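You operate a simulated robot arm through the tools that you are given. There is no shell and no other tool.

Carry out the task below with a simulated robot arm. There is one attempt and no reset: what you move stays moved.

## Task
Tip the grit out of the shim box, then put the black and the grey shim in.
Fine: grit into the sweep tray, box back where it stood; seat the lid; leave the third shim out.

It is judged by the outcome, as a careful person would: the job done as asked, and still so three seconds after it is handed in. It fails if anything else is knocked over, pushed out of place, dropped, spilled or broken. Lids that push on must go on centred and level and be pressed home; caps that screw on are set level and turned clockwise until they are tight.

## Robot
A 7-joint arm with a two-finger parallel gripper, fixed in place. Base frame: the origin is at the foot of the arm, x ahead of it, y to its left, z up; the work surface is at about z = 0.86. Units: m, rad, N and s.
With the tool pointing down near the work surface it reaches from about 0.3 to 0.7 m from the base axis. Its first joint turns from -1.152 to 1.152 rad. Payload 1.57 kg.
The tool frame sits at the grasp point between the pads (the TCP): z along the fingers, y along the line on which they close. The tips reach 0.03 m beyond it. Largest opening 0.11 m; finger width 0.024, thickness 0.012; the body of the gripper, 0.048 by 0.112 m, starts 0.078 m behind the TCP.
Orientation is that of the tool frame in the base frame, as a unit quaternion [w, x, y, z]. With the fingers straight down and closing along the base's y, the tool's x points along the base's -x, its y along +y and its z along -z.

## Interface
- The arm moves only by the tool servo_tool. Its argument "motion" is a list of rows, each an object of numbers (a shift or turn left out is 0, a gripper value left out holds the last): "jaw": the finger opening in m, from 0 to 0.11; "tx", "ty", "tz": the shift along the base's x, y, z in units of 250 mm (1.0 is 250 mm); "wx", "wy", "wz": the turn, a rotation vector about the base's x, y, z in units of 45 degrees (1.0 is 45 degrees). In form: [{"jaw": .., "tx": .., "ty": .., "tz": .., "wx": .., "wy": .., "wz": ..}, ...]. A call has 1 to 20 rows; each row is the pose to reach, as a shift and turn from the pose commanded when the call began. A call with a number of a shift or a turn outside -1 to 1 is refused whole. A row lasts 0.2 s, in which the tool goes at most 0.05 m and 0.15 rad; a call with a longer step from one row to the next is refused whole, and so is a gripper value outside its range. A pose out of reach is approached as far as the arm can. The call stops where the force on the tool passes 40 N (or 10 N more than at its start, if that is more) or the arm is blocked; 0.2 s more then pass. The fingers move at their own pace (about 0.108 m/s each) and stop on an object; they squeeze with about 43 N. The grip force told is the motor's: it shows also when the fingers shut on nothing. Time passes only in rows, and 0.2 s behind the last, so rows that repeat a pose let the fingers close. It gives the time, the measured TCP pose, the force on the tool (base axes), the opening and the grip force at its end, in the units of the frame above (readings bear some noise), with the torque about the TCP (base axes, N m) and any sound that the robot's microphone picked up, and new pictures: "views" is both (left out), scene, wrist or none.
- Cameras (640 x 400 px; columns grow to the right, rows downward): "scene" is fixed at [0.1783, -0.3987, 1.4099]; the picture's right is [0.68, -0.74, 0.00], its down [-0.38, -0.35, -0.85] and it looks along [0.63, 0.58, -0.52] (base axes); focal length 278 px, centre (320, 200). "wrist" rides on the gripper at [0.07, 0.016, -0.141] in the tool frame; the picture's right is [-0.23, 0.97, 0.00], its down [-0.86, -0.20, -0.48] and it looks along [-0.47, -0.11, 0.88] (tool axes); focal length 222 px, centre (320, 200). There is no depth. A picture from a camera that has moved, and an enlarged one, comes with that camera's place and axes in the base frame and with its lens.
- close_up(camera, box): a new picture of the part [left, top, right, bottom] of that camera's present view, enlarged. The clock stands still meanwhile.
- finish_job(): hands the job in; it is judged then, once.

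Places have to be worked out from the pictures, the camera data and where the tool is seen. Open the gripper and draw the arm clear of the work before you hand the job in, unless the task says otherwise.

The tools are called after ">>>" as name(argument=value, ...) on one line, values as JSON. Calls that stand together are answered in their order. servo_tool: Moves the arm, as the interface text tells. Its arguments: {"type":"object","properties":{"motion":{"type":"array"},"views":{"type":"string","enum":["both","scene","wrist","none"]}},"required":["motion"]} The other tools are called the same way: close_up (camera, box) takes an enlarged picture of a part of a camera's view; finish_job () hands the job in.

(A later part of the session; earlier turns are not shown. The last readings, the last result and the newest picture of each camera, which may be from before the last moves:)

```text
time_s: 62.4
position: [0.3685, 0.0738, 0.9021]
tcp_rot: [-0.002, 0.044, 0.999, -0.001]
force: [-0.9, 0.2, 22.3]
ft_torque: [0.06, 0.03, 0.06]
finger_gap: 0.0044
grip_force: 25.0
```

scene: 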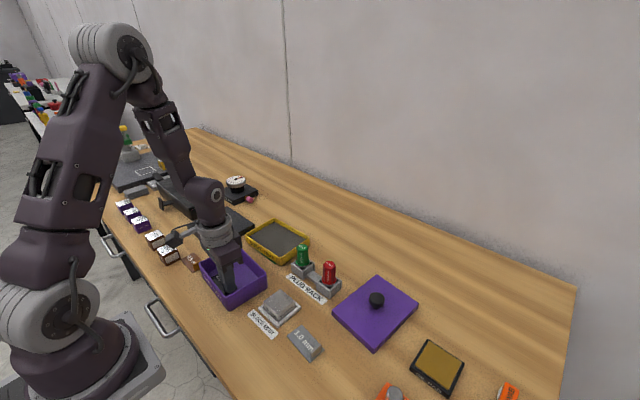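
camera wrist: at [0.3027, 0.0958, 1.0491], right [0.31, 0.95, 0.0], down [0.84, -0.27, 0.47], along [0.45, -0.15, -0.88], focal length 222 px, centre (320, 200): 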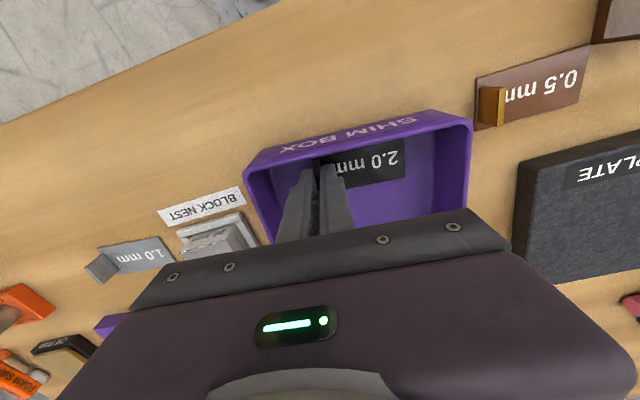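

The shim rests on the floor (22 N at z 0.902). I ease off, open the jaw a little and rise straight out.

>>> servo_tool(motion=[{"tz": 0.004}, {"jaw": 0.012, "tz": 0.004}, {"jaw": 0.02, "tz": 0.004}, {"jaw": 0.02, "tz": 0.004}, {"tz": 0.06}, {"tz": 0.16}, {"tz": 0.28}, {"tz": 0.4}, {"tz": 0.4}], views="both")

>>> close_up(camera="wrist", box=[250, 60, 450, 210])

>>> close_up(camera="scene", box=[190, 228, 280, 308])

```text
time_s: 64.4
position: [0.3685, 0.0743, 1.0012]
tcp_rot: [-0.003, 0.044, 0.999, -0.001]
force: [0.3, 1.1, -0.2]
ft_torque: [0.0, 0.02, 0.02]
finger_gap: 0.02
grip_force: 0.1
camera wrist: at [0.302, 0.0965, 1.144], right [0.31, 0.95, 0.0], down [0.84, -0.27, 0.47], along [0.45, -0.15, -0.88], focal length 222 px, centre (320, 200)
```

scene: 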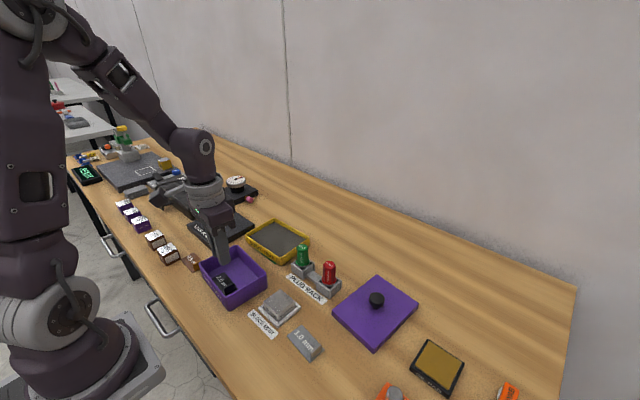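
wrist: 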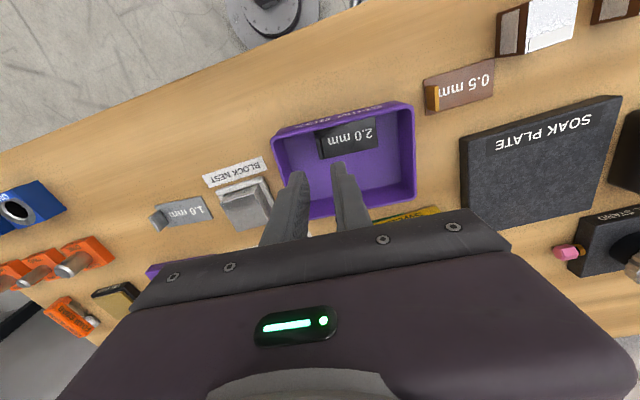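

```text
2.67 times, centred on (350, 135) of wrist
camera zoom: at [0.302, 0.0965, 1.144], right [0.31, 0.95, 0.0], down [0.84, -0.27, 0.47], along [0.45, -0.15, -0.88], focal length 592 px, centre (240, 373)
```

zoom: 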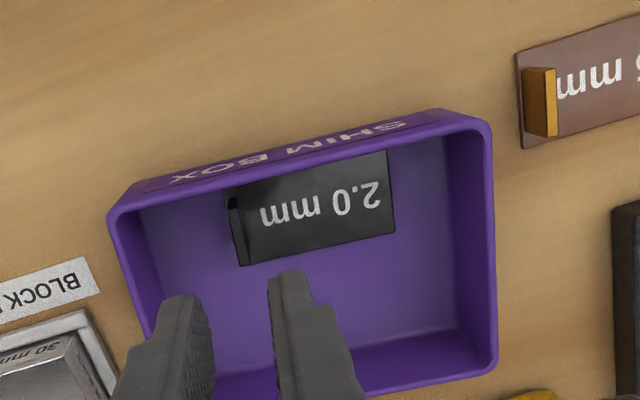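

```text
5.00 times, centred on (235, 268) of scene
camera zoom: at [0.1783, -0.3987, 1.4099], right [0.68, -0.74, 0.0], down [-0.38, -0.35, -0.85], along [0.63, 0.58, -0.52], focal length 1390 px, centre (745, -140)
```

zoom: 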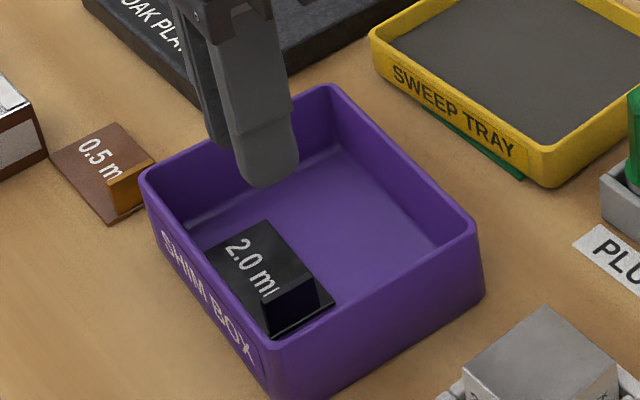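

The black shim lies flat in the box. Next I move above the grey 1.0 mm shim's tab, estimated near (0.401, −0.184).

>>> servo_tool(motion=[{"jaw": 0.03, "tx": 0.02, "ty": -0.17, "wz": -0.005}, {"tx": 0.04, "ty": -0.34, "wz": -0.01}, {"tx": 0.07, "ty": -0.51, "wz": -0.015}, {"tx": 0.09, "ty": -0.68, "wz": -0.02}, {"tx": 0.11, "ty": -0.85, "wz": -0.027}, {"tx": 0.13, "ty": -1.0, "wz": -0.027}, {"tx": 0.13, "ty": -1.0, "wz": -0.027}], views="both")

>>> close_up(camera="wrist", box=[270, 100, 370, 180])

```text
time_s: 66.0
position: [0.4001, -0.1773, 1.0028]
tcp_rot: [-0.003, 0.054, 0.999, -0.001]
force: [0.1, 0.2, -0.2]
ft_torque: [0.01, 0.0, 0.0]
finger_gap: 0.0302
grip_force: 0.1
camera wrist: at [0.3338, -0.1535, 1.1455], right [0.33, 0.94, 0.0], down [0.83, -0.29, 0.47], along [0.45, -0.16, -0.88], focal length 222 px, centre (320, 200)
```

scene: 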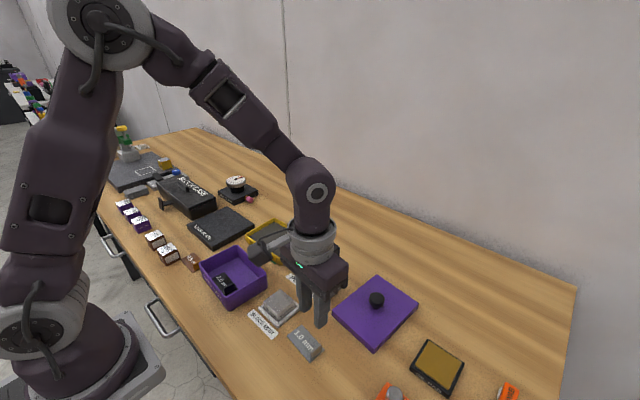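
wrist: 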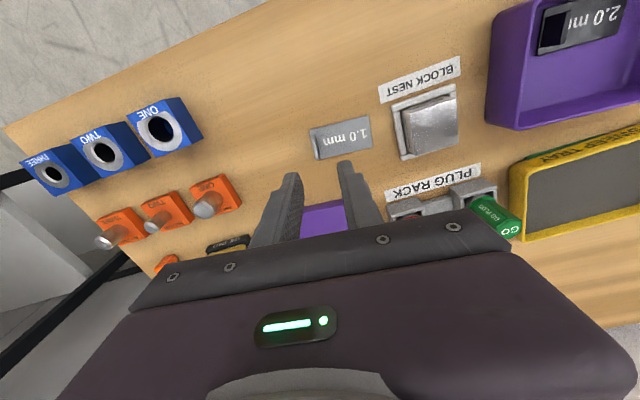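

```text
5.00 times, centred on (320, 140) of wrist
camera zoom: at [0.3338, -0.1535, 1.1455], right [0.33, 0.94, 0.0], down [0.83, -0.29, 0.47], along [0.45, -0.16, -0.88], focal length 1111 px, centre (320, 500)
```

zoom: 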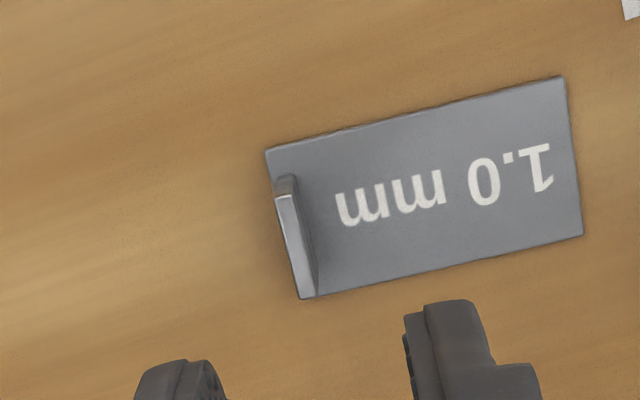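

The grey tab is about 6.5 mm further to −y, with yaw already matching. I align, lower to straddle the tab, and check before closing.

>>> servo_tool(motion=[{"tx": 0.003, "ty": -0.0263}, {"tx": 0.003, "ty": -0.0263, "tz": -0.12}, {"tx": 0.003, "ty": -0.0263, "tz": -0.24}, {"tx": 0.003, "ty": -0.0263, "tz": -0.33}, {"tx": 0.003, "ty": -0.0263, "tz": -0.38}, {"tx": 0.003, "ty": -0.0263, "tz": -0.415}, {"tx": 0.003, "ty": -0.0263, "tz": -0.415}], views="both")

>>> close_up(camera="wrist", box=[280, 140, 360, 200])

>>> close_up(camera="scene", box=[275, 310, 345, 366])

```text
time_s: 67.6
position: [0.4018, -0.1834, 0.8991]
tcp_rot: [-0.002, 0.054, 0.999, 0.0]
force: [-0.3, 0.4, 0.1]
ft_torque: [0.02, 0.0, 0.01]
finger_gap: 0.0302
grip_force: 0.1
camera wrist: at [0.3364, -0.1592, 1.0404], right [0.33, 0.94, 0.0], down [0.83, -0.29, 0.47], along [0.45, -0.16, -0.88], focal length 222 px, centre (320, 200)
```

scene: 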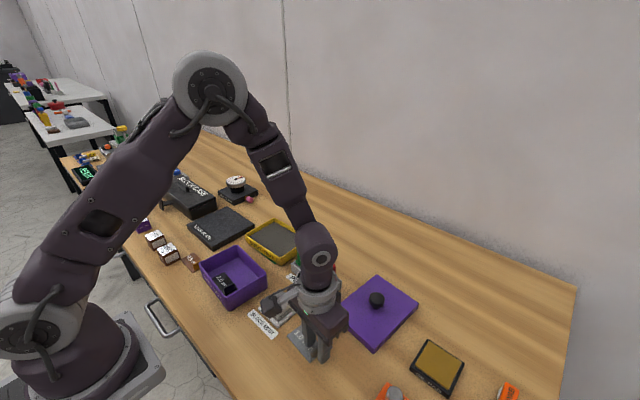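
wrist: 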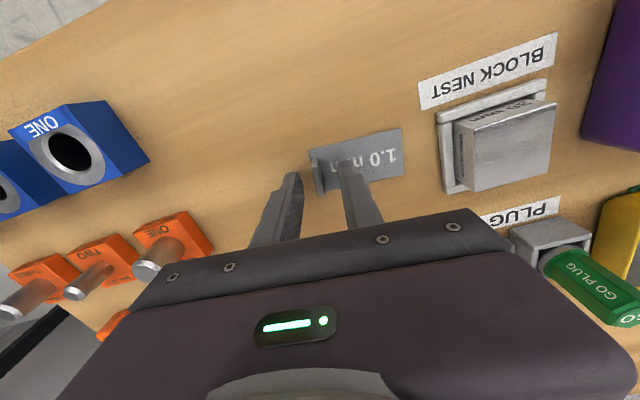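

```text
6.67 times, centred on (320, 170) of wrist
camera zoom: at [0.3364, -0.1592, 1.0404], right [0.33, 0.94, 0.0], down [0.83, -0.29, 0.47], along [0.45, -0.16, -0.88], focal length 1481 px, centre (320, 400)
```

zoom: 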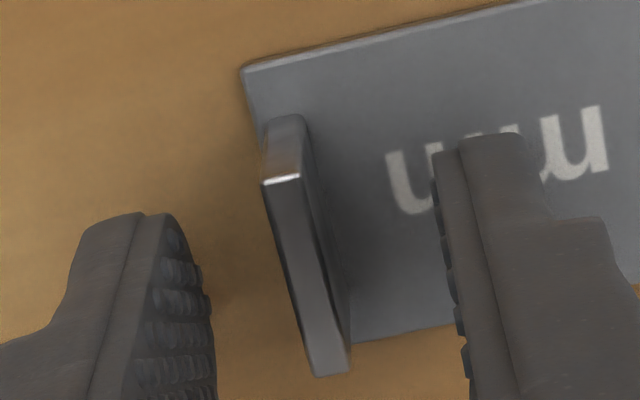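

```text
7.14 times, centred on (310, 338) of scene
camera zoom: at [0.1783, -0.3987, 1.4099], right [0.68, -0.74, 0.0], down [-0.38, -0.35, -0.85], along [0.63, 0.58, -0.52], focal length 1986 px, centre (391, -786)
```

zoom: 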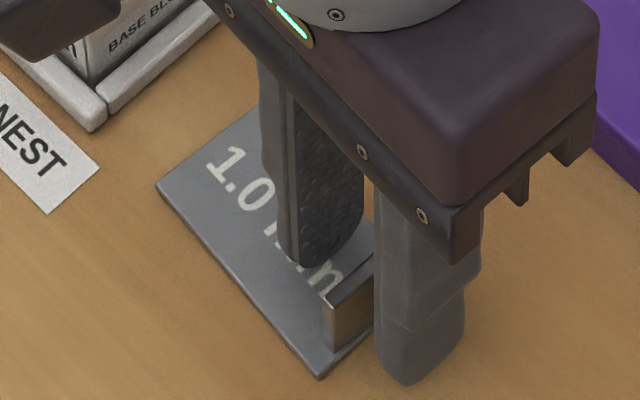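

The tab is about 1.7 mm to the −y side of centre; I correct that and close.

>>> servo_tool(motion=[{"tx": -0.005, "ty": -0.0068}, {"tx": -0.005, "ty": -0.0068}, {"jaw": 0.0, "tx": -0.005, "ty": -0.0068}, {"tx": -0.005, "ty": -0.0068}, {"tx": -0.005, "ty": -0.0068}, {"tx": -0.005, "ty": -0.0068}], views="none")

>>> servo_tool(motion=[{"tz": 0.03}, {"tz": 0.1}, {"tz": 0.2}, {"tz": 0.32}, {"tz": 0.44}, {"tz": 0.44}], views="both")

>>> close_up(camera="scene", box=[255, 250, 365, 350])

```text
time_s: 69.0
position: [0.4007, -0.1856, 0.8974]
tcp_rot: [-0.003, 0.054, 0.999, -0.001]
force: [-0.8, 0.2, 1.1]
ft_torque: [0.03, 0.02, -0.02]
finger_gap: 0.0041
grip_force: 25.1
```

```text
time_s: 70.4
position: [0.3998, -0.1857, 1.0088]
tcp_rot: [-0.002, 0.053, 0.999, -0.002]
force: [-0.2, 0.8, 0.3]
ft_torque: [0.0, 0.01, 0.01]
finger_gap: 0.0042
grip_force: 24.3
camera wrist: at [0.3349, -0.161, 1.1507], right [0.33, 0.94, 0.0], down [0.83, -0.29, 0.47], along [0.45, -0.16, -0.88], focal length 222 px, centre (320, 200)
```

scene: 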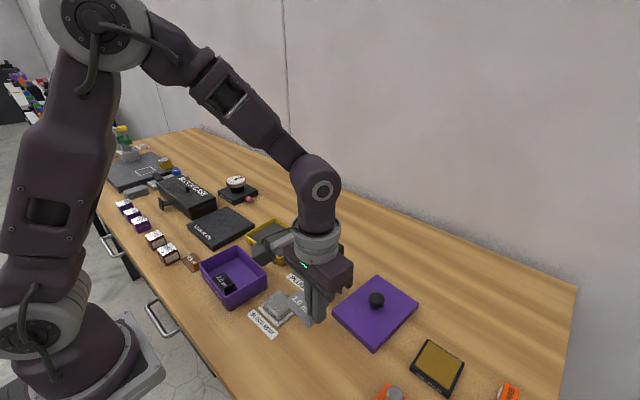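
wrist: 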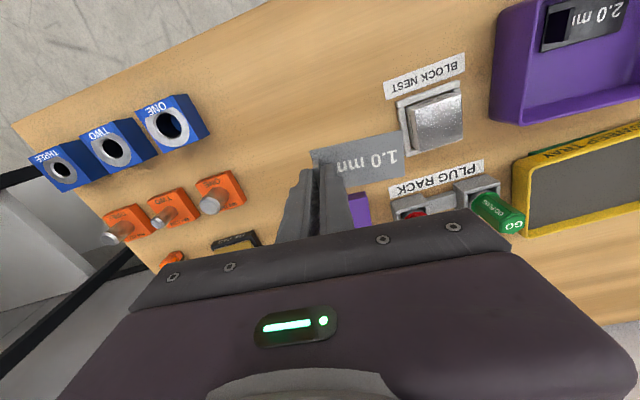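

```text
4.00 times, centred on (310, 300) of scene
camera zoom: at [0.1783, -0.3987, 1.4099], right [0.68, -0.74, 0.0], down [-0.38, -0.35, -0.85], along [0.63, 0.58, -0.52], focal length 1112 px, centre (360, -200)
```

zoom: 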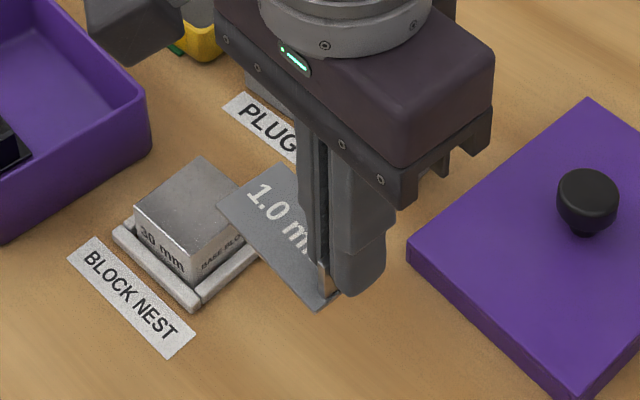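

The grey shim is held level. I carry it over the far half of the box.

>>> servo_tool(motion=[{"tx": 0.0, "ty": 0.1}, {"tx": 0.01, "ty": 0.25}, {"tx": 0.02, "ty": 0.42, "wz": 0.01}, {"tx": 0.03, "ty": 0.59, "wz": 0.015}, {"tx": 0.045, "ty": 0.76, "wz": 0.02}, {"tx": 0.055, "ty": 0.9, "wz": 0.024}, {"tx": 0.063, "ty": 1.0, "wz": 0.024}, {"tx": 0.063, "ty": 1.0, "wz": 0.024}], views="both")

>>> close_up(camera="wrist", box=[250, 40, 450, 190])

```text
time_s: 72.2
position: [0.4166, 0.0643, 1.0083]
tcp_rot: [-0.002, 0.045, 0.999, -0.001]
force: [0.1, -0.6, -1.6]
ft_torque: [-0.04, 0.0, -0.02]
finger_gap: 0.004
grip_force: 25.1
camera wrist: at [0.3501, 0.0879, 1.1509], right [0.31, 0.95, 0.0], down [0.84, -0.27, 0.47], along [0.45, -0.15, -0.88], focal length 222 px, centre (320, 200)
```

scene: 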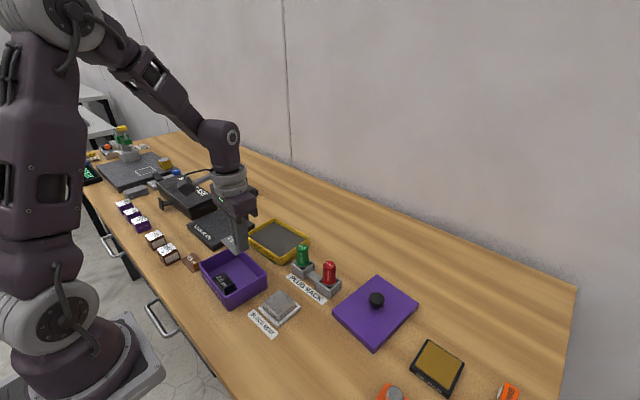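
wrist: 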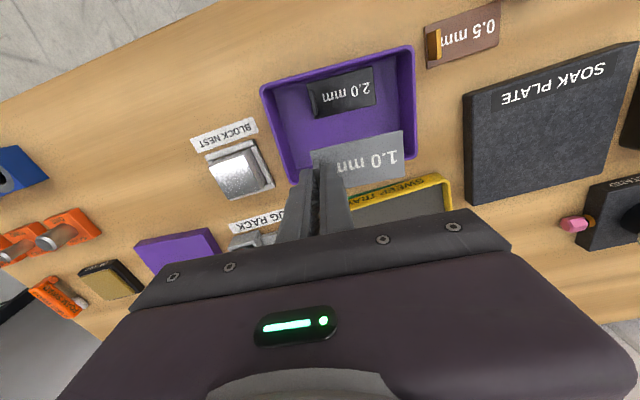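

```text
2.67 times, centred on (350, 115) of wrist
camera zoom: at [0.3501, 0.0879, 1.1509], right [0.31, 0.95, 0.0], down [0.84, -0.27, 0.47], along [0.45, -0.15, -0.88], focal length 592 px, centre (240, 427)
```

zoom: 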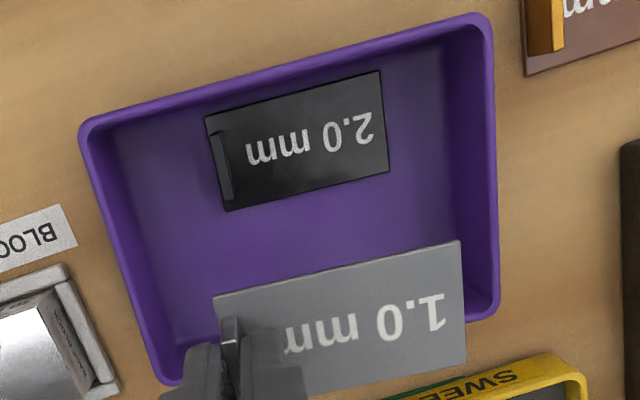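

Aligned; only a 4 mm shift in +y is wanted, leaving ~5 mm to the wall and ~10 mm from the black shim. I shift and lower it in.

>>> servo_tool(motion=[{"tx": 0.003, "ty": 0.015}, {"tx": 0.003, "ty": 0.015, "tz": -0.1}, {"tx": 0.003, "ty": 0.015, "tz": -0.2}, {"tx": 0.003, "ty": 0.015, "tz": -0.28}, {"tx": 0.003, "ty": 0.015, "tz": -0.34}, {"tx": 0.003, "ty": 0.015, "tz": -0.38}, {"tx": 0.003, "ty": 0.015, "tz": -0.4}, {"tx": 0.003, "ty": 0.015, "tz": -0.41}, {"tx": 0.003, "ty": 0.015, "tz": -0.415}, {"tx": 0.003, "ty": 0.015, "tz": -0.415}], views="scene")

>>> servo_tool(motion=[{"tz": -0.003}, {"tz": -0.006}, {"tz": -0.009}, {"tz": -0.009}], views="none")

```text
time_s: 74.4
position: [0.4181, 0.0687, 0.9043]
tcp_rot: [-0.002, 0.044, 0.999, 0.0]
force: [-0.5, 0.9, -0.9]
ft_torque: [-0.01, 0.04, -0.02]
finger_gap: 0.0043
grip_force: 25.5
```

scene: 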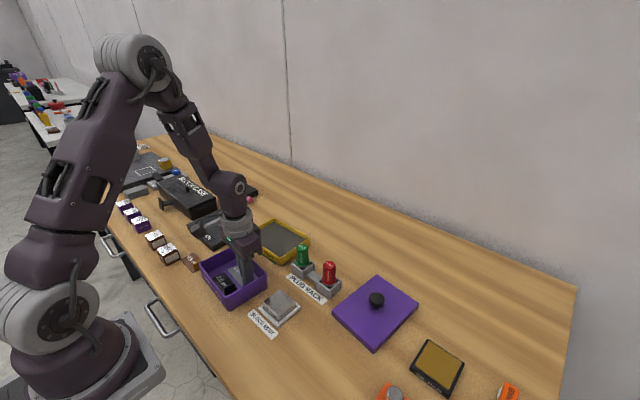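

```text
time_s: 75.4
position: [0.4167, 0.0678, 0.9028]
tcp_rot: [-0.002, 0.045, 0.999, 0.0]
force: [-1.1, -0.2, 22.4]
ft_torque: [0.05, 0.05, 0.0]
finger_gap: 0.0043
grip_force: 25.2
```

The grey shim is down on the floor (22 N). I ease off, release, and rise out.

>>> servo_tool(motion=[{"tz": 0.004}, {"jaw": 0.012, "tz": 0.004}, {"jaw": 0.02, "tz": 0.004}, {"jaw": 0.02, "tz": 0.004}, {"tz": 0.06}, {"tz": 0.16}, {"tz": 0.28}, {"tz": 0.4}, {"tz": 0.5}, {"tz": 0.5}], views="both")

>>> close_up(camera="wrist", box=[230, 40, 430, 190])

>>> close_up(camera="scene", box=[190, 238, 280, 314])

```text
time_s: 77.6
position: [0.4175, 0.0685, 1.0283]
tcp_rot: [-0.002, 0.045, 0.999, -0.002]
force: [0.6, 0.5, 0.7]
ft_torque: [-0.02, -0.01, 0.03]
finger_gap: 0.0199
grip_force: 0.1
camera wrist: at [0.3511, 0.0917, 1.1698], right [0.31, 0.95, 0.0], down [0.84, -0.27, 0.47], along [0.45, -0.15, -0.88], focal length 222 px, centre (320, 200)
```

scene: 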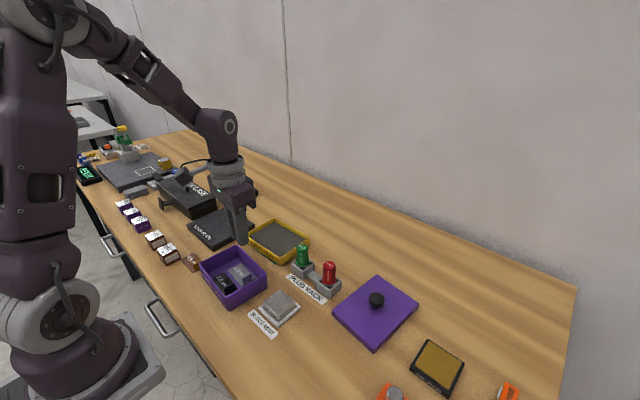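
wrist: 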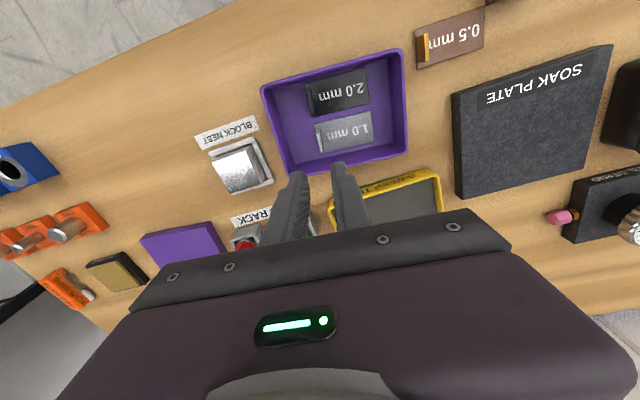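

```text
2.67 times, centred on (330, 115) of wrist
camera zoom: at [0.3511, 0.0917, 1.1698], right [0.31, 0.95, 0.0], down [0.84, -0.27, 0.47], along [0.45, -0.15, -0.88], focal length 592 px, centre (293, 427)
```

zoom: 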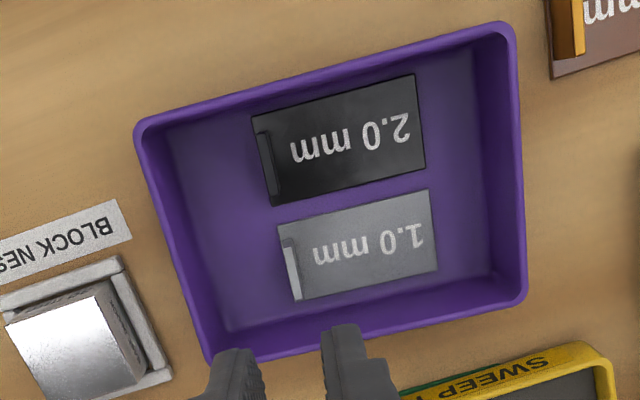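

```text
5.26 times, centred on (235, 276) of scene
camera zoom: at [0.1783, -0.3987, 1.4099], right [0.68, -0.74, 0.0], down [-0.38, -0.35, -0.85], along [0.63, 0.58, -0.52], focal length 1464 px, centre (767, -200)
```

zoom: 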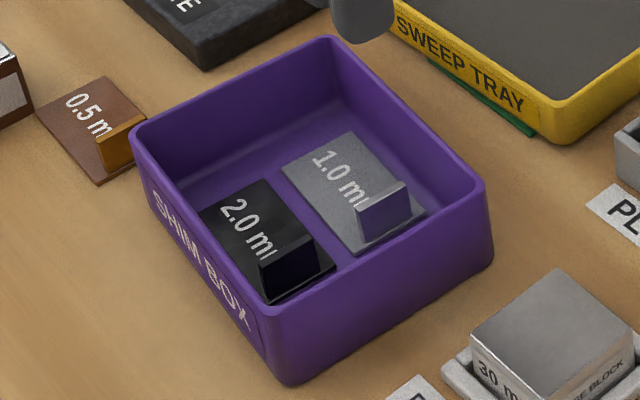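

Both shims lie flat side by side and the box has not moved. Now I move over the lid (estimated centre (0.564, −0.214)), turning the tool to −45° so it can later turn +90° with the lid.

>>> servo_tool(motion=[{"jaw": 0.06, "tx": 0.05, "ty": -0.1, "wz": -0.08}, {"tx": 0.12, "ty": -0.22, "wz": -0.16}, {"tx": 0.19, "ty": -0.34, "wz": -0.25}, {"tx": 0.26, "ty": -0.46, "wz": -0.33}, {"tx": 0.33, "ty": -0.58, "wz": -0.41}, {"tx": 0.4, "ty": -0.7, "wz": -0.45}], views="none")

>>> servo_tool(motion=[{"jaw": 0.06, "tx": 0.05, "ty": -0.12, "wz": -0.11}, {"tx": 0.1, "ty": -0.24, "wz": -0.22}, {"tx": 0.15, "ty": -0.35, "wz": -0.33}, {"tx": 0.186, "ty": -0.429, "wz": -0.437}, {"tx": 0.186, "ty": -0.429, "wz": -0.437}], views="both")

>>> close_up(camera="wrist", box=[200, 40, 440, 220])

>>> close_up(camera="scene", box=[325, 255, 425, 350])

```text
time_s: 79.0
position: [0.5174, -0.1069, 1.0281]
tcp_rot: [-0.002, 0.22, 0.975, -0.001]
force: [1.1, -0.2, -0.7]
ft_torque: [0.01, -0.02, -0.02]
finger_gap: 0.06
grip_force: 0.1
```

```text
time_s: 80.2
position: [0.5633, -0.2135, 1.0284]
tcp_rot: [-0.003, 0.384, 0.923, 0.0]
force: [-0.6, 1.4, -1.0]
ft_torque: [-0.02, 0.01, -0.01]
finger_gap: 0.0602
grip_force: 0.1
camera wrist: at [0.5277, -0.1532, 1.1704], right [0.85, 0.53, 0.0], down [0.46, -0.75, 0.47], along [0.25, -0.4, -0.88], focal length 222 px, centre (320, 200)
```

scene: 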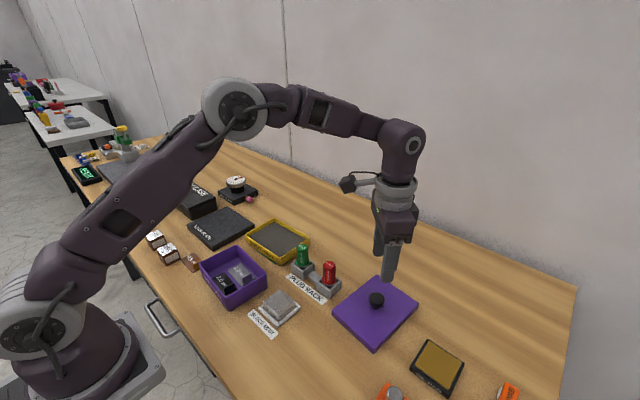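
wrist: 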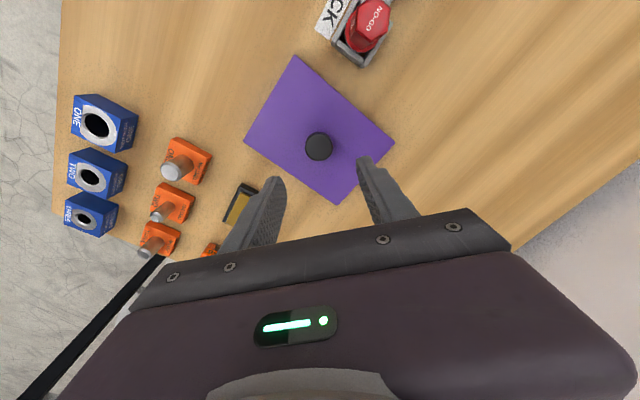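

```text
2.22 times, centred on (320, 130) of wrist
camera zoom: at [0.5277, -0.1532, 1.1704], right [0.85, 0.53, 0.0], down [0.46, -0.75, 0.47], along [0.25, -0.4, -0.88], focal length 494 px, centre (320, 356)
```

zoom: 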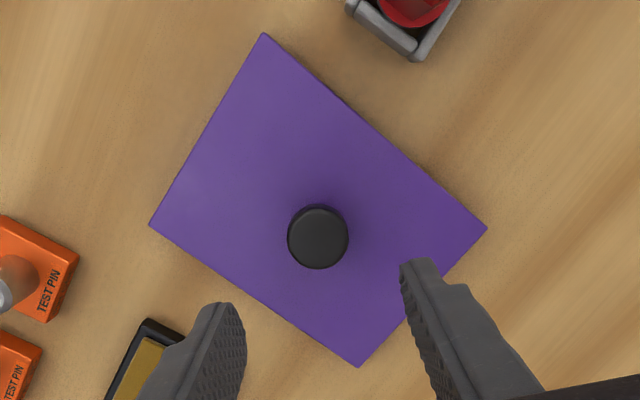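

```text
4.21 times, centred on (375, 302) of scene
camera zoom: at [0.1783, -0.3987, 1.4099], right [0.68, -0.74, 0.0], down [-0.38, -0.35, -0.85], along [0.63, 0.58, -0.52], focal length 1171 px, centre (88, -232)
```

zoom: 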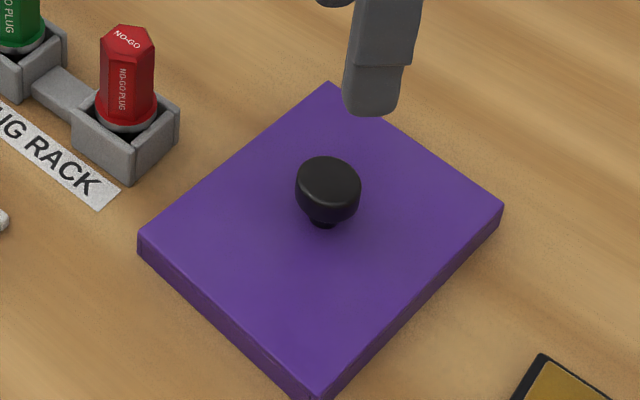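

The knob is within about 1 mm of the tool axis; lid long axis at about −5.7°, so it needs ≈ +90.7° to match the box. I shift 1 mm and descend around the knob.

>>> servo_tool(motion=[{"tx": -0.003, "ty": -0.003}, {"tx": -0.003, "ty": -0.003, "tz": -0.12}, {"tx": -0.003, "ty": -0.003, "tz": -0.24}, {"tx": -0.003, "ty": -0.003, "tz": -0.34}, {"tx": -0.003, "ty": -0.003, "tz": -0.4}, {"tx": -0.003, "ty": -0.003, "tz": -0.44}, {"tx": -0.003, "ty": -0.003, "tz": -0.44}], views="both")

>>> close_up(camera="wrist", box=[240, 110, 400, 230])

>>> close_up(camera="scene", box=[345, 260, 415, 316])

```text
time_s: 81.8
position: [0.5628, -0.2153, 0.9182]
tcp_rot: [-0.002, 0.383, 0.924, -0.001]
force: [0.4, 0.7, 0.1]
ft_torque: [0.0, -0.01, 0.0]
finger_gap: 0.0599
grip_force: 0.0
camera wrist: at [0.5272, -0.154, 1.06], right [0.85, 0.53, 0.0], down [0.47, -0.75, 0.47], along [0.25, -0.4, -0.88], focal length 222 px, centre (320, 200)
```

scene: 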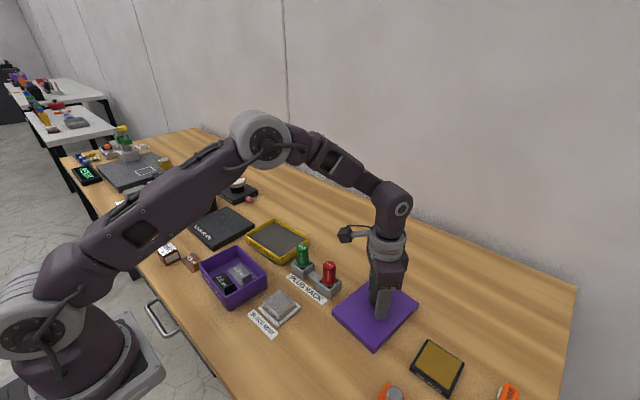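
wrist: 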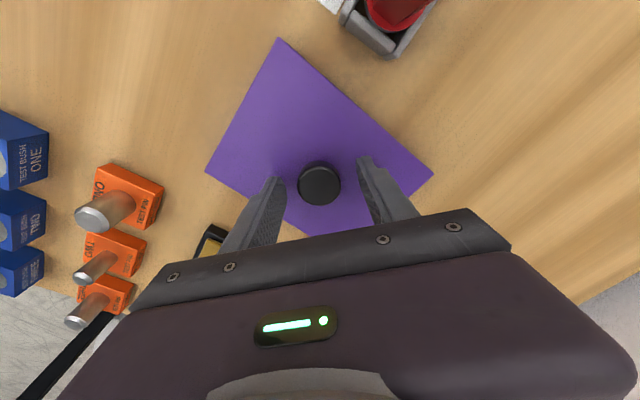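

```text
3.33 times, centred on (320, 170) of wrist
camera zoom: at [0.5272, -0.154, 1.06], right [0.85, 0.53, 0.0], down [0.47, -0.75, 0.47], along [0.25, -0.4, -0.88], focal length 740 px, centre (320, 300)
```

zoom: 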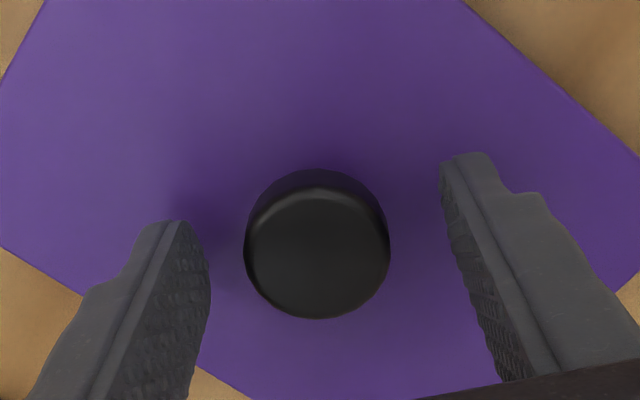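

```text
7.14 times, centred on (380, 288) of scene
camera zoom: at [0.1783, -0.3987, 1.4099], right [0.68, -0.74, 0.0], down [-0.38, -0.35, -0.85], along [0.63, 0.58, -0.52], focal length 1986 px, centre (-109, -429)
```

zoom: 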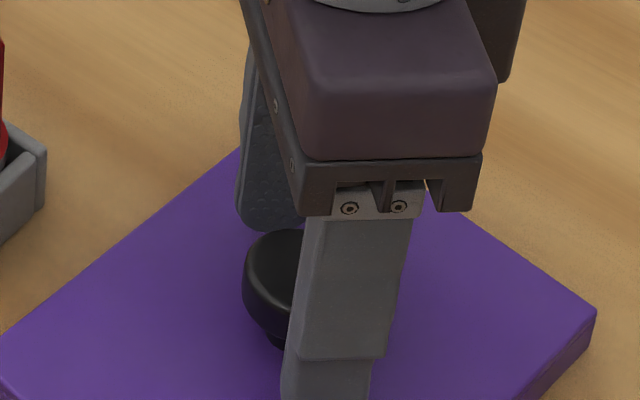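

The knob sits centred between the fingers to about 1 mm. I fine-adjust and close on it.

>>> servo_tool(motion=[{"tx": -0.0023, "ty": -0.0023, "tz": -0.006}, {"tx": -0.0023, "ty": -0.0023, "tz": -0.006}, {"jaw": 0.0, "tx": -0.0023, "ty": -0.0023, "tz": -0.006}, {"tx": -0.0023, "ty": -0.0023, "tz": -0.006}, {"tx": -0.0023, "ty": -0.0023, "tz": -0.006}, {"tx": -0.0023, "ty": -0.0023, "tz": -0.006}], views="wrist")

>>> close_up(camera="wrist", box=[200, 20, 440, 220])

```text
time_s: 83.2
position: [0.5629, -0.2165, 0.9157]
tcp_rot: [-0.003, 0.382, 0.924, 0.0]
force: [0.7, 0.0, -0.1]
ft_torque: [0.0, 0.02, 0.02]
finger_gap: 0.0311
grip_force: 40.2
camera wrist: at [0.5264, -0.1544, 1.0582], right [0.85, 0.53, 0.0], down [0.47, -0.75, 0.47], along [0.25, -0.4, -0.88], focal length 222 px, centre (320, 200)
```

wrist: 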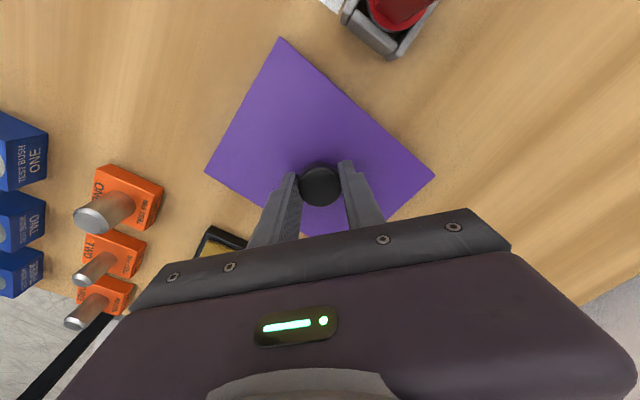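

```text
2.00 times, centred on (320, 120) of wrist
camera zoom: at [0.5264, -0.1544, 1.0582], right [0.85, 0.53, 0.0], down [0.47, -0.75, 0.47], along [0.25, -0.4, -0.88], focal length 444 px, centre (320, 360)
```

zoom: 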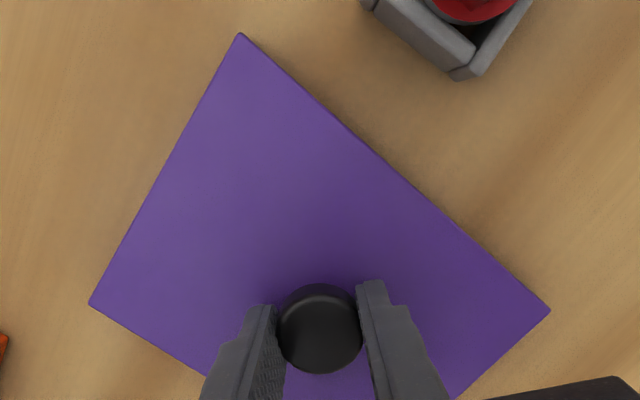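

Knob held (31 mm), lid centred on the tool axis within half a millimetre. I lift gently and check that it comes up level.

>>> servo_tool(motion=[{"tz": 0.02}, {"tz": 0.06}, {"tz": 0.14}, {"tz": 0.26}, {"tz": 0.4}, {"tz": 0.54}, {"tz": 0.54}], views="both")

>>> close_up(camera="scene", box=[320, 200, 460, 330])

```text
time_s: 84.8
position: [0.5627, -0.2162, 1.0508]
tcp_rot: [-0.003, 0.383, 0.924, 0.001]
force: [0.1, 0.0, 0.0]
ft_torque: [0.0, -0.03, 0.01]
finger_gap: 0.0312
grip_force: 40.1
camera wrist: at [0.5261, -0.1549, 1.1932], right [0.85, 0.53, 0.0], down [0.47, -0.75, 0.47], along [0.25, -0.4, -0.88], focal length 222 px, centre (320, 200)
```

scene: 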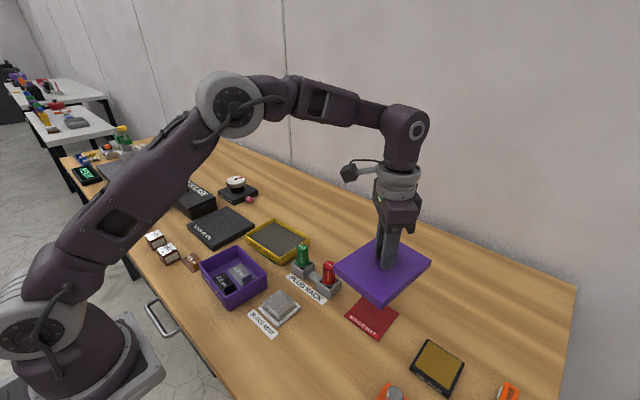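
wrist: 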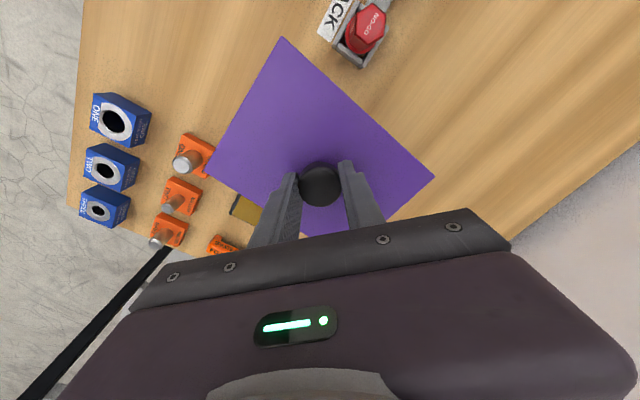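

```text
3.08 times, centred on (390, 265) of scene
camera zoom: at [0.1783, -0.3987, 1.4099], right [0.68, -0.74, 0.0], down [-0.38, -0.35, -0.85], along [0.63, 0.58, -0.52], focal length 856 px, centre (105, 0)
```

zoom: 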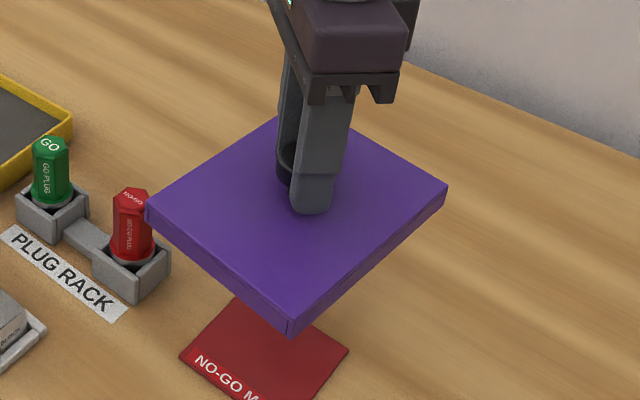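

The lid lifts level (a red mat lay beneath it, undisturbed). I carry it toward the box while turning +90°, in two stages.

>>> servo_tool(motion=[{"wz": 0.12, "tx": -0.03, "ty": 0.06, "tz": 0.04}, {"wz": 0.28, "tx": -0.08, "ty": 0.16, "tz": 0.08}, {"wz": 0.45, "tx": -0.14, "ty": 0.28, "tz": 0.08}, {"wz": 0.62, "tx": -0.2, "ty": 0.4, "tz": 0.08}, {"wz": 0.8, "tx": -0.27, "ty": 0.52, "tz": 0.08}, {"wz": 0.98, "tx": -0.3316, "ty": 0.6244, "tz": 0.08}], views="scene")

>>> servo_tool(motion=[{"wz": 0.18, "tx": -0.06, "ty": 0.12}, {"wz": 0.35, "tx": -0.12, "ty": 0.24}, {"wz": 0.52, "tx": -0.18, "ty": 0.36}, {"wz": 0.68, "tx": -0.24, "ty": 0.48}, {"wz": 0.84, "tx": -0.29, "ty": 0.57}, {"wz": 0.98, "tx": -0.3316, "ty": 0.6244}, {"wz": 0.98, "tx": -0.3316, "ty": 0.6244}], views="both")

```text
time_s: 86.2
position: [0.4793, -0.0599, 1.0712]
tcp_rot: [-0.002, 0.007, 1.0, -0.001]
force: [-0.5, 0.2, -0.8]
ft_torque: [-0.01, -0.03, 0.01]
finger_gap: 0.0311
grip_force: 40.1
```

scene: 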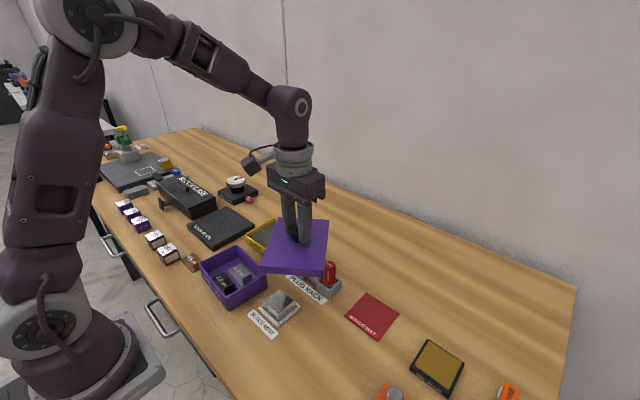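

```text
time_s: 87.8
position: [0.397, 0.0959, 1.0717]
tcp_rot: [-0.001, -0.369, 0.929, -0.001]
force: [0.2, 0.5, -0.9]
ft_torque: [0.01, -0.02, 0.0]
finger_gap: 0.0311
grip_force: 40.2
camera wrist: at [0.3359, 0.0617, 1.2133], right [-0.5, 0.86, 0.0], down [0.76, 0.44, 0.48], along [0.41, 0.24, -0.88], focal length 222 px, centre (320, 200)
```

scene: 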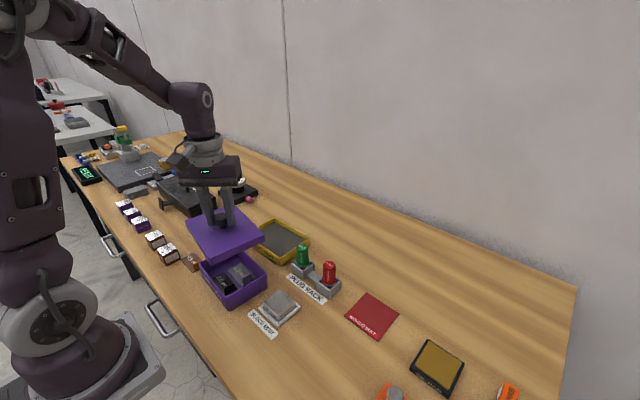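
wrist: 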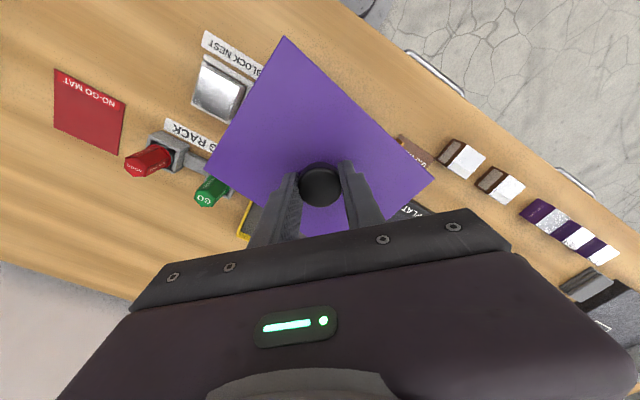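

Lid is over the box; a further +2.5° of yaw is needed. I turn that and lower to about 1.5 cm above the rim for a careful alignment check.

>>> servo_tool(motion=[{"wz": 0.0567, "tx": -0.002, "ty": 0.0}, {"wz": 0.0567, "tx": -0.002, "tz": -0.1}, {"wz": 0.0567, "tx": -0.002, "tz": -0.2}, {"wz": 0.0567, "tx": -0.002, "tz": -0.3}, {"wz": 0.0567, "tx": -0.002, "tz": -0.35}, {"wz": 0.0567, "tx": -0.002, "tz": -0.35}], views="both")

>>> close_up(camera="scene", box=[185, 220, 285, 314])

>>> close_up(camera="wrist", box=[180, 20, 460, 240])

```text
time_s: 89.2
position: [0.3969, 0.0977, 0.9828]
tcp_rot: [-0.003, -0.388, 0.921, -0.002]
force: [0.2, 0.3, -1.1]
ft_torque: [0.01, 0.05, -0.01]
finger_gap: 0.031
grip_force: 39.9
camera wrist: at [0.3372, 0.0598, 1.1251], right [-0.54, 0.84, 0.0], down [0.74, 0.47, 0.47], along [0.4, 0.25, -0.88], focal length 222 px, centre (320, 200)
```

scene: 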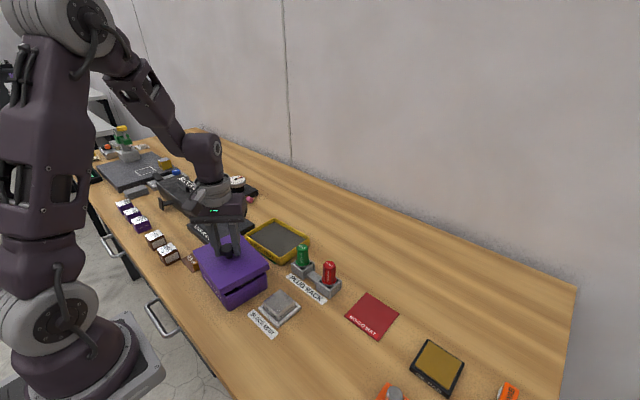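
wrist: 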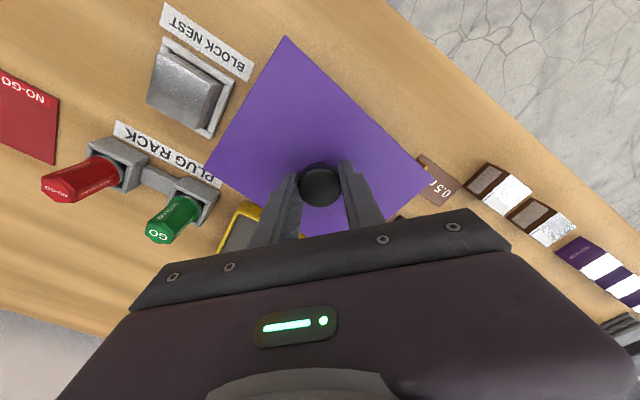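

```text
4.26 times, centred on (235, 267) of scene
camera zoom: at [0.1783, -0.3987, 1.4099], right [0.68, -0.74, 0.0], down [-0.38, -0.35, -0.85], along [0.63, 0.58, -0.52], focal length 1183 px, centre (682, -85)
```

zoom: 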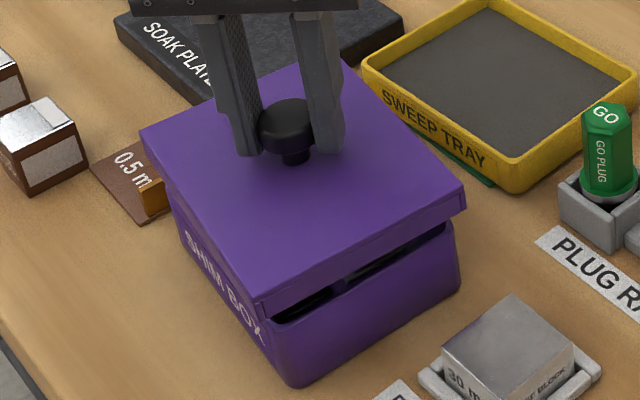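

```text
1.82 times, centred on (320, 130) of wrist
camera zoom: at [0.3372, 0.0598, 1.1251], right [-0.54, 0.84, 0.0], down [0.74, 0.47, 0.47], along [0.4, 0.25, -0.88], focal length 404 px, centre (320, 327)
```

zoom: 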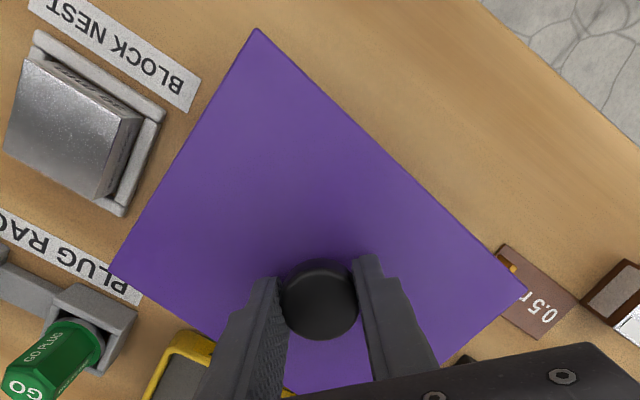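

The lid slipped about 2° in the grip during the turn: its edges sit ≈2° clockwise of the box, while its centre matches within ~1 mm. I correct the yaw and position and lower a bit further.

>>> servo_tool(motion=[{"wz": 0.023, "tx": -0.001, "ty": -0.002}, {"wz": 0.0467, "tx": -0.002, "ty": -0.003}, {"wz": 0.0467, "tx": -0.002, "ty": -0.003, "tz": -0.015}, {"wz": 0.0467, "tx": -0.002, "ty": -0.003, "tz": -0.03}, {"wz": 0.0467, "tx": -0.002, "ty": -0.003, "tz": -0.03}], views="both")

>>> close_up(camera="scene", box=[190, 236, 280, 314])

>>> close_up(camera="wrist", box=[180, 20, 460, 240])

```text
time_s: 90.4
position: [0.3957, 0.0961, 0.9752]
tcp_rot: [-0.003, -0.405, 0.914, -0.002]
force: [-0.2, -0.6, -0.2]
ft_torque: [0.0, 0.03, -0.01]
finger_gap: 0.0313
grip_force: 40.2
camera wrist: at [0.3379, 0.0567, 1.1179], right [-0.57, 0.82, 0.0], down [0.72, 0.5, 0.47], along [0.39, 0.27, -0.88], focal length 222 px, centre (320, 200)
```

scene: 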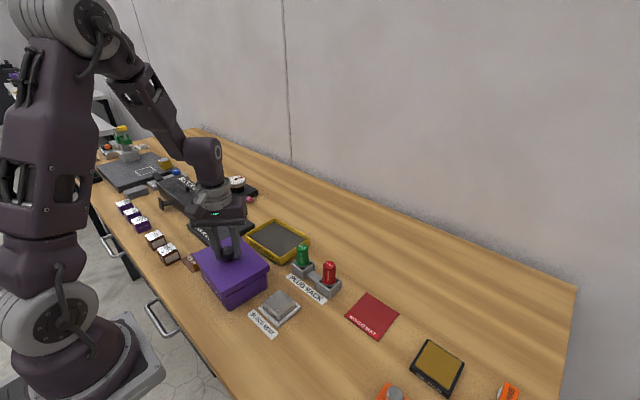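
wrist: 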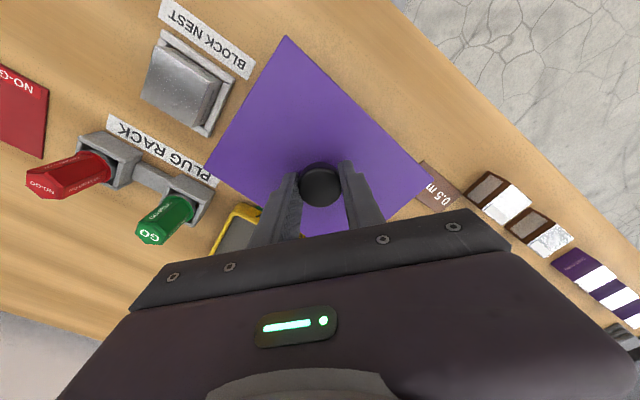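

```text
5.13 times, centred on (235, 275) of scene
camera zoom: at [0.1783, -0.3987, 1.4099], right [0.68, -0.74, 0.0], down [-0.38, -0.35, -0.85], along [0.63, 0.58, -0.52], focal length 1426 px, centre (756, -185)
```

zoom: 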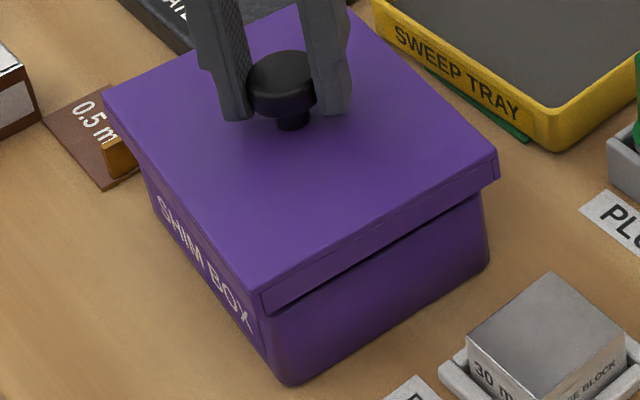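

```text
1.82 times, centred on (320, 130) of wrist
camera zoom: at [0.3379, 0.0567, 1.1179], right [-0.57, 0.82, 0.0], down [0.72, 0.5, 0.47], along [0.39, 0.27, -0.88], focal length 404 px, centre (320, 327)
```

zoom: 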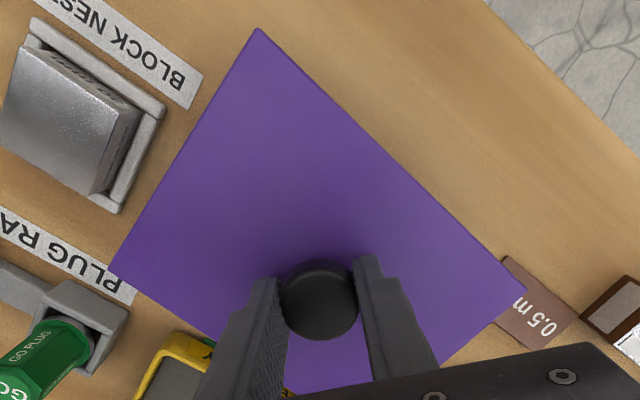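

Yaw now matches the box within a fraction of a degree. I zoom into the visible corners to compare lid and box edges precisely before lowering.

>>> close_up(camera="scene", box=[214, 280, 254, 316])

>>> close_up(camera="scene", box=[244, 248, 284, 296])

>>> close_up(camera="scene", box=[184, 244, 224, 284])

```text
11.11 times, centred on (234, 298) of scene
camera zoom: at [0.1783, -0.3987, 1.4099], right [0.68, -0.74, 0.0], down [-0.38, -0.35, -0.85], along [0.63, 0.58, -0.52], focal length 3090 px, centre (1276, -889)
```

zoom: 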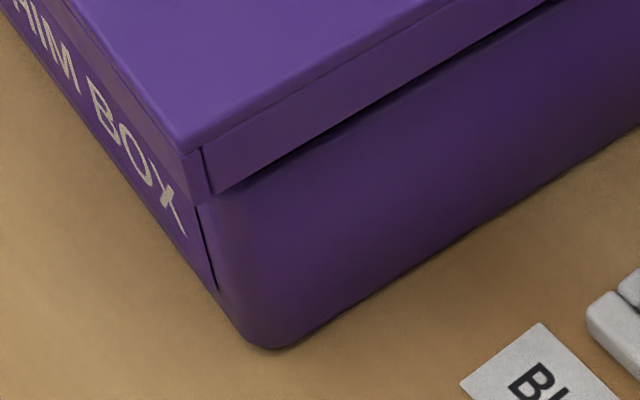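

```text
8.33 times, centred on (264, 272) of scene
camera zoom: at [0.1783, -0.3987, 1.4099], right [0.68, -0.74, 0.0], down [-0.38, -0.35, -0.85], along [0.63, 0.58, -0.52], focal length 2317 px, centre (787, -400)
```

zoom: 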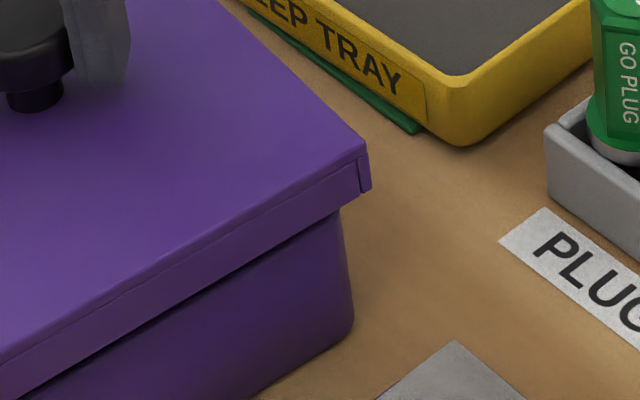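

```text
10.00 times, centred on (204, 264) of scene
camera zoom: at [0.1783, -0.3987, 1.4099], right [0.68, -0.74, 0.0], down [-0.38, -0.35, -0.85], along [0.63, 0.58, -0.52], focal length 2781 px, centre (1480, -440)
```

zoom: 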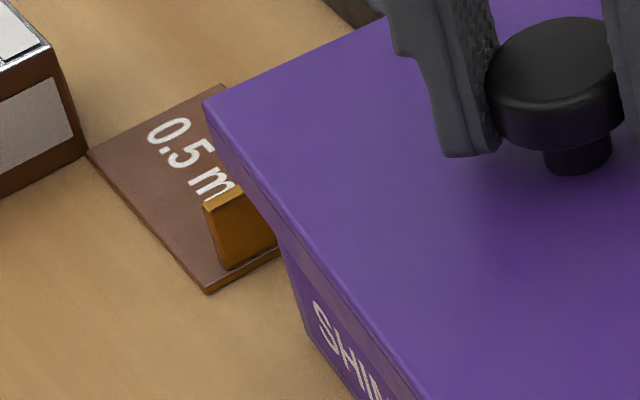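

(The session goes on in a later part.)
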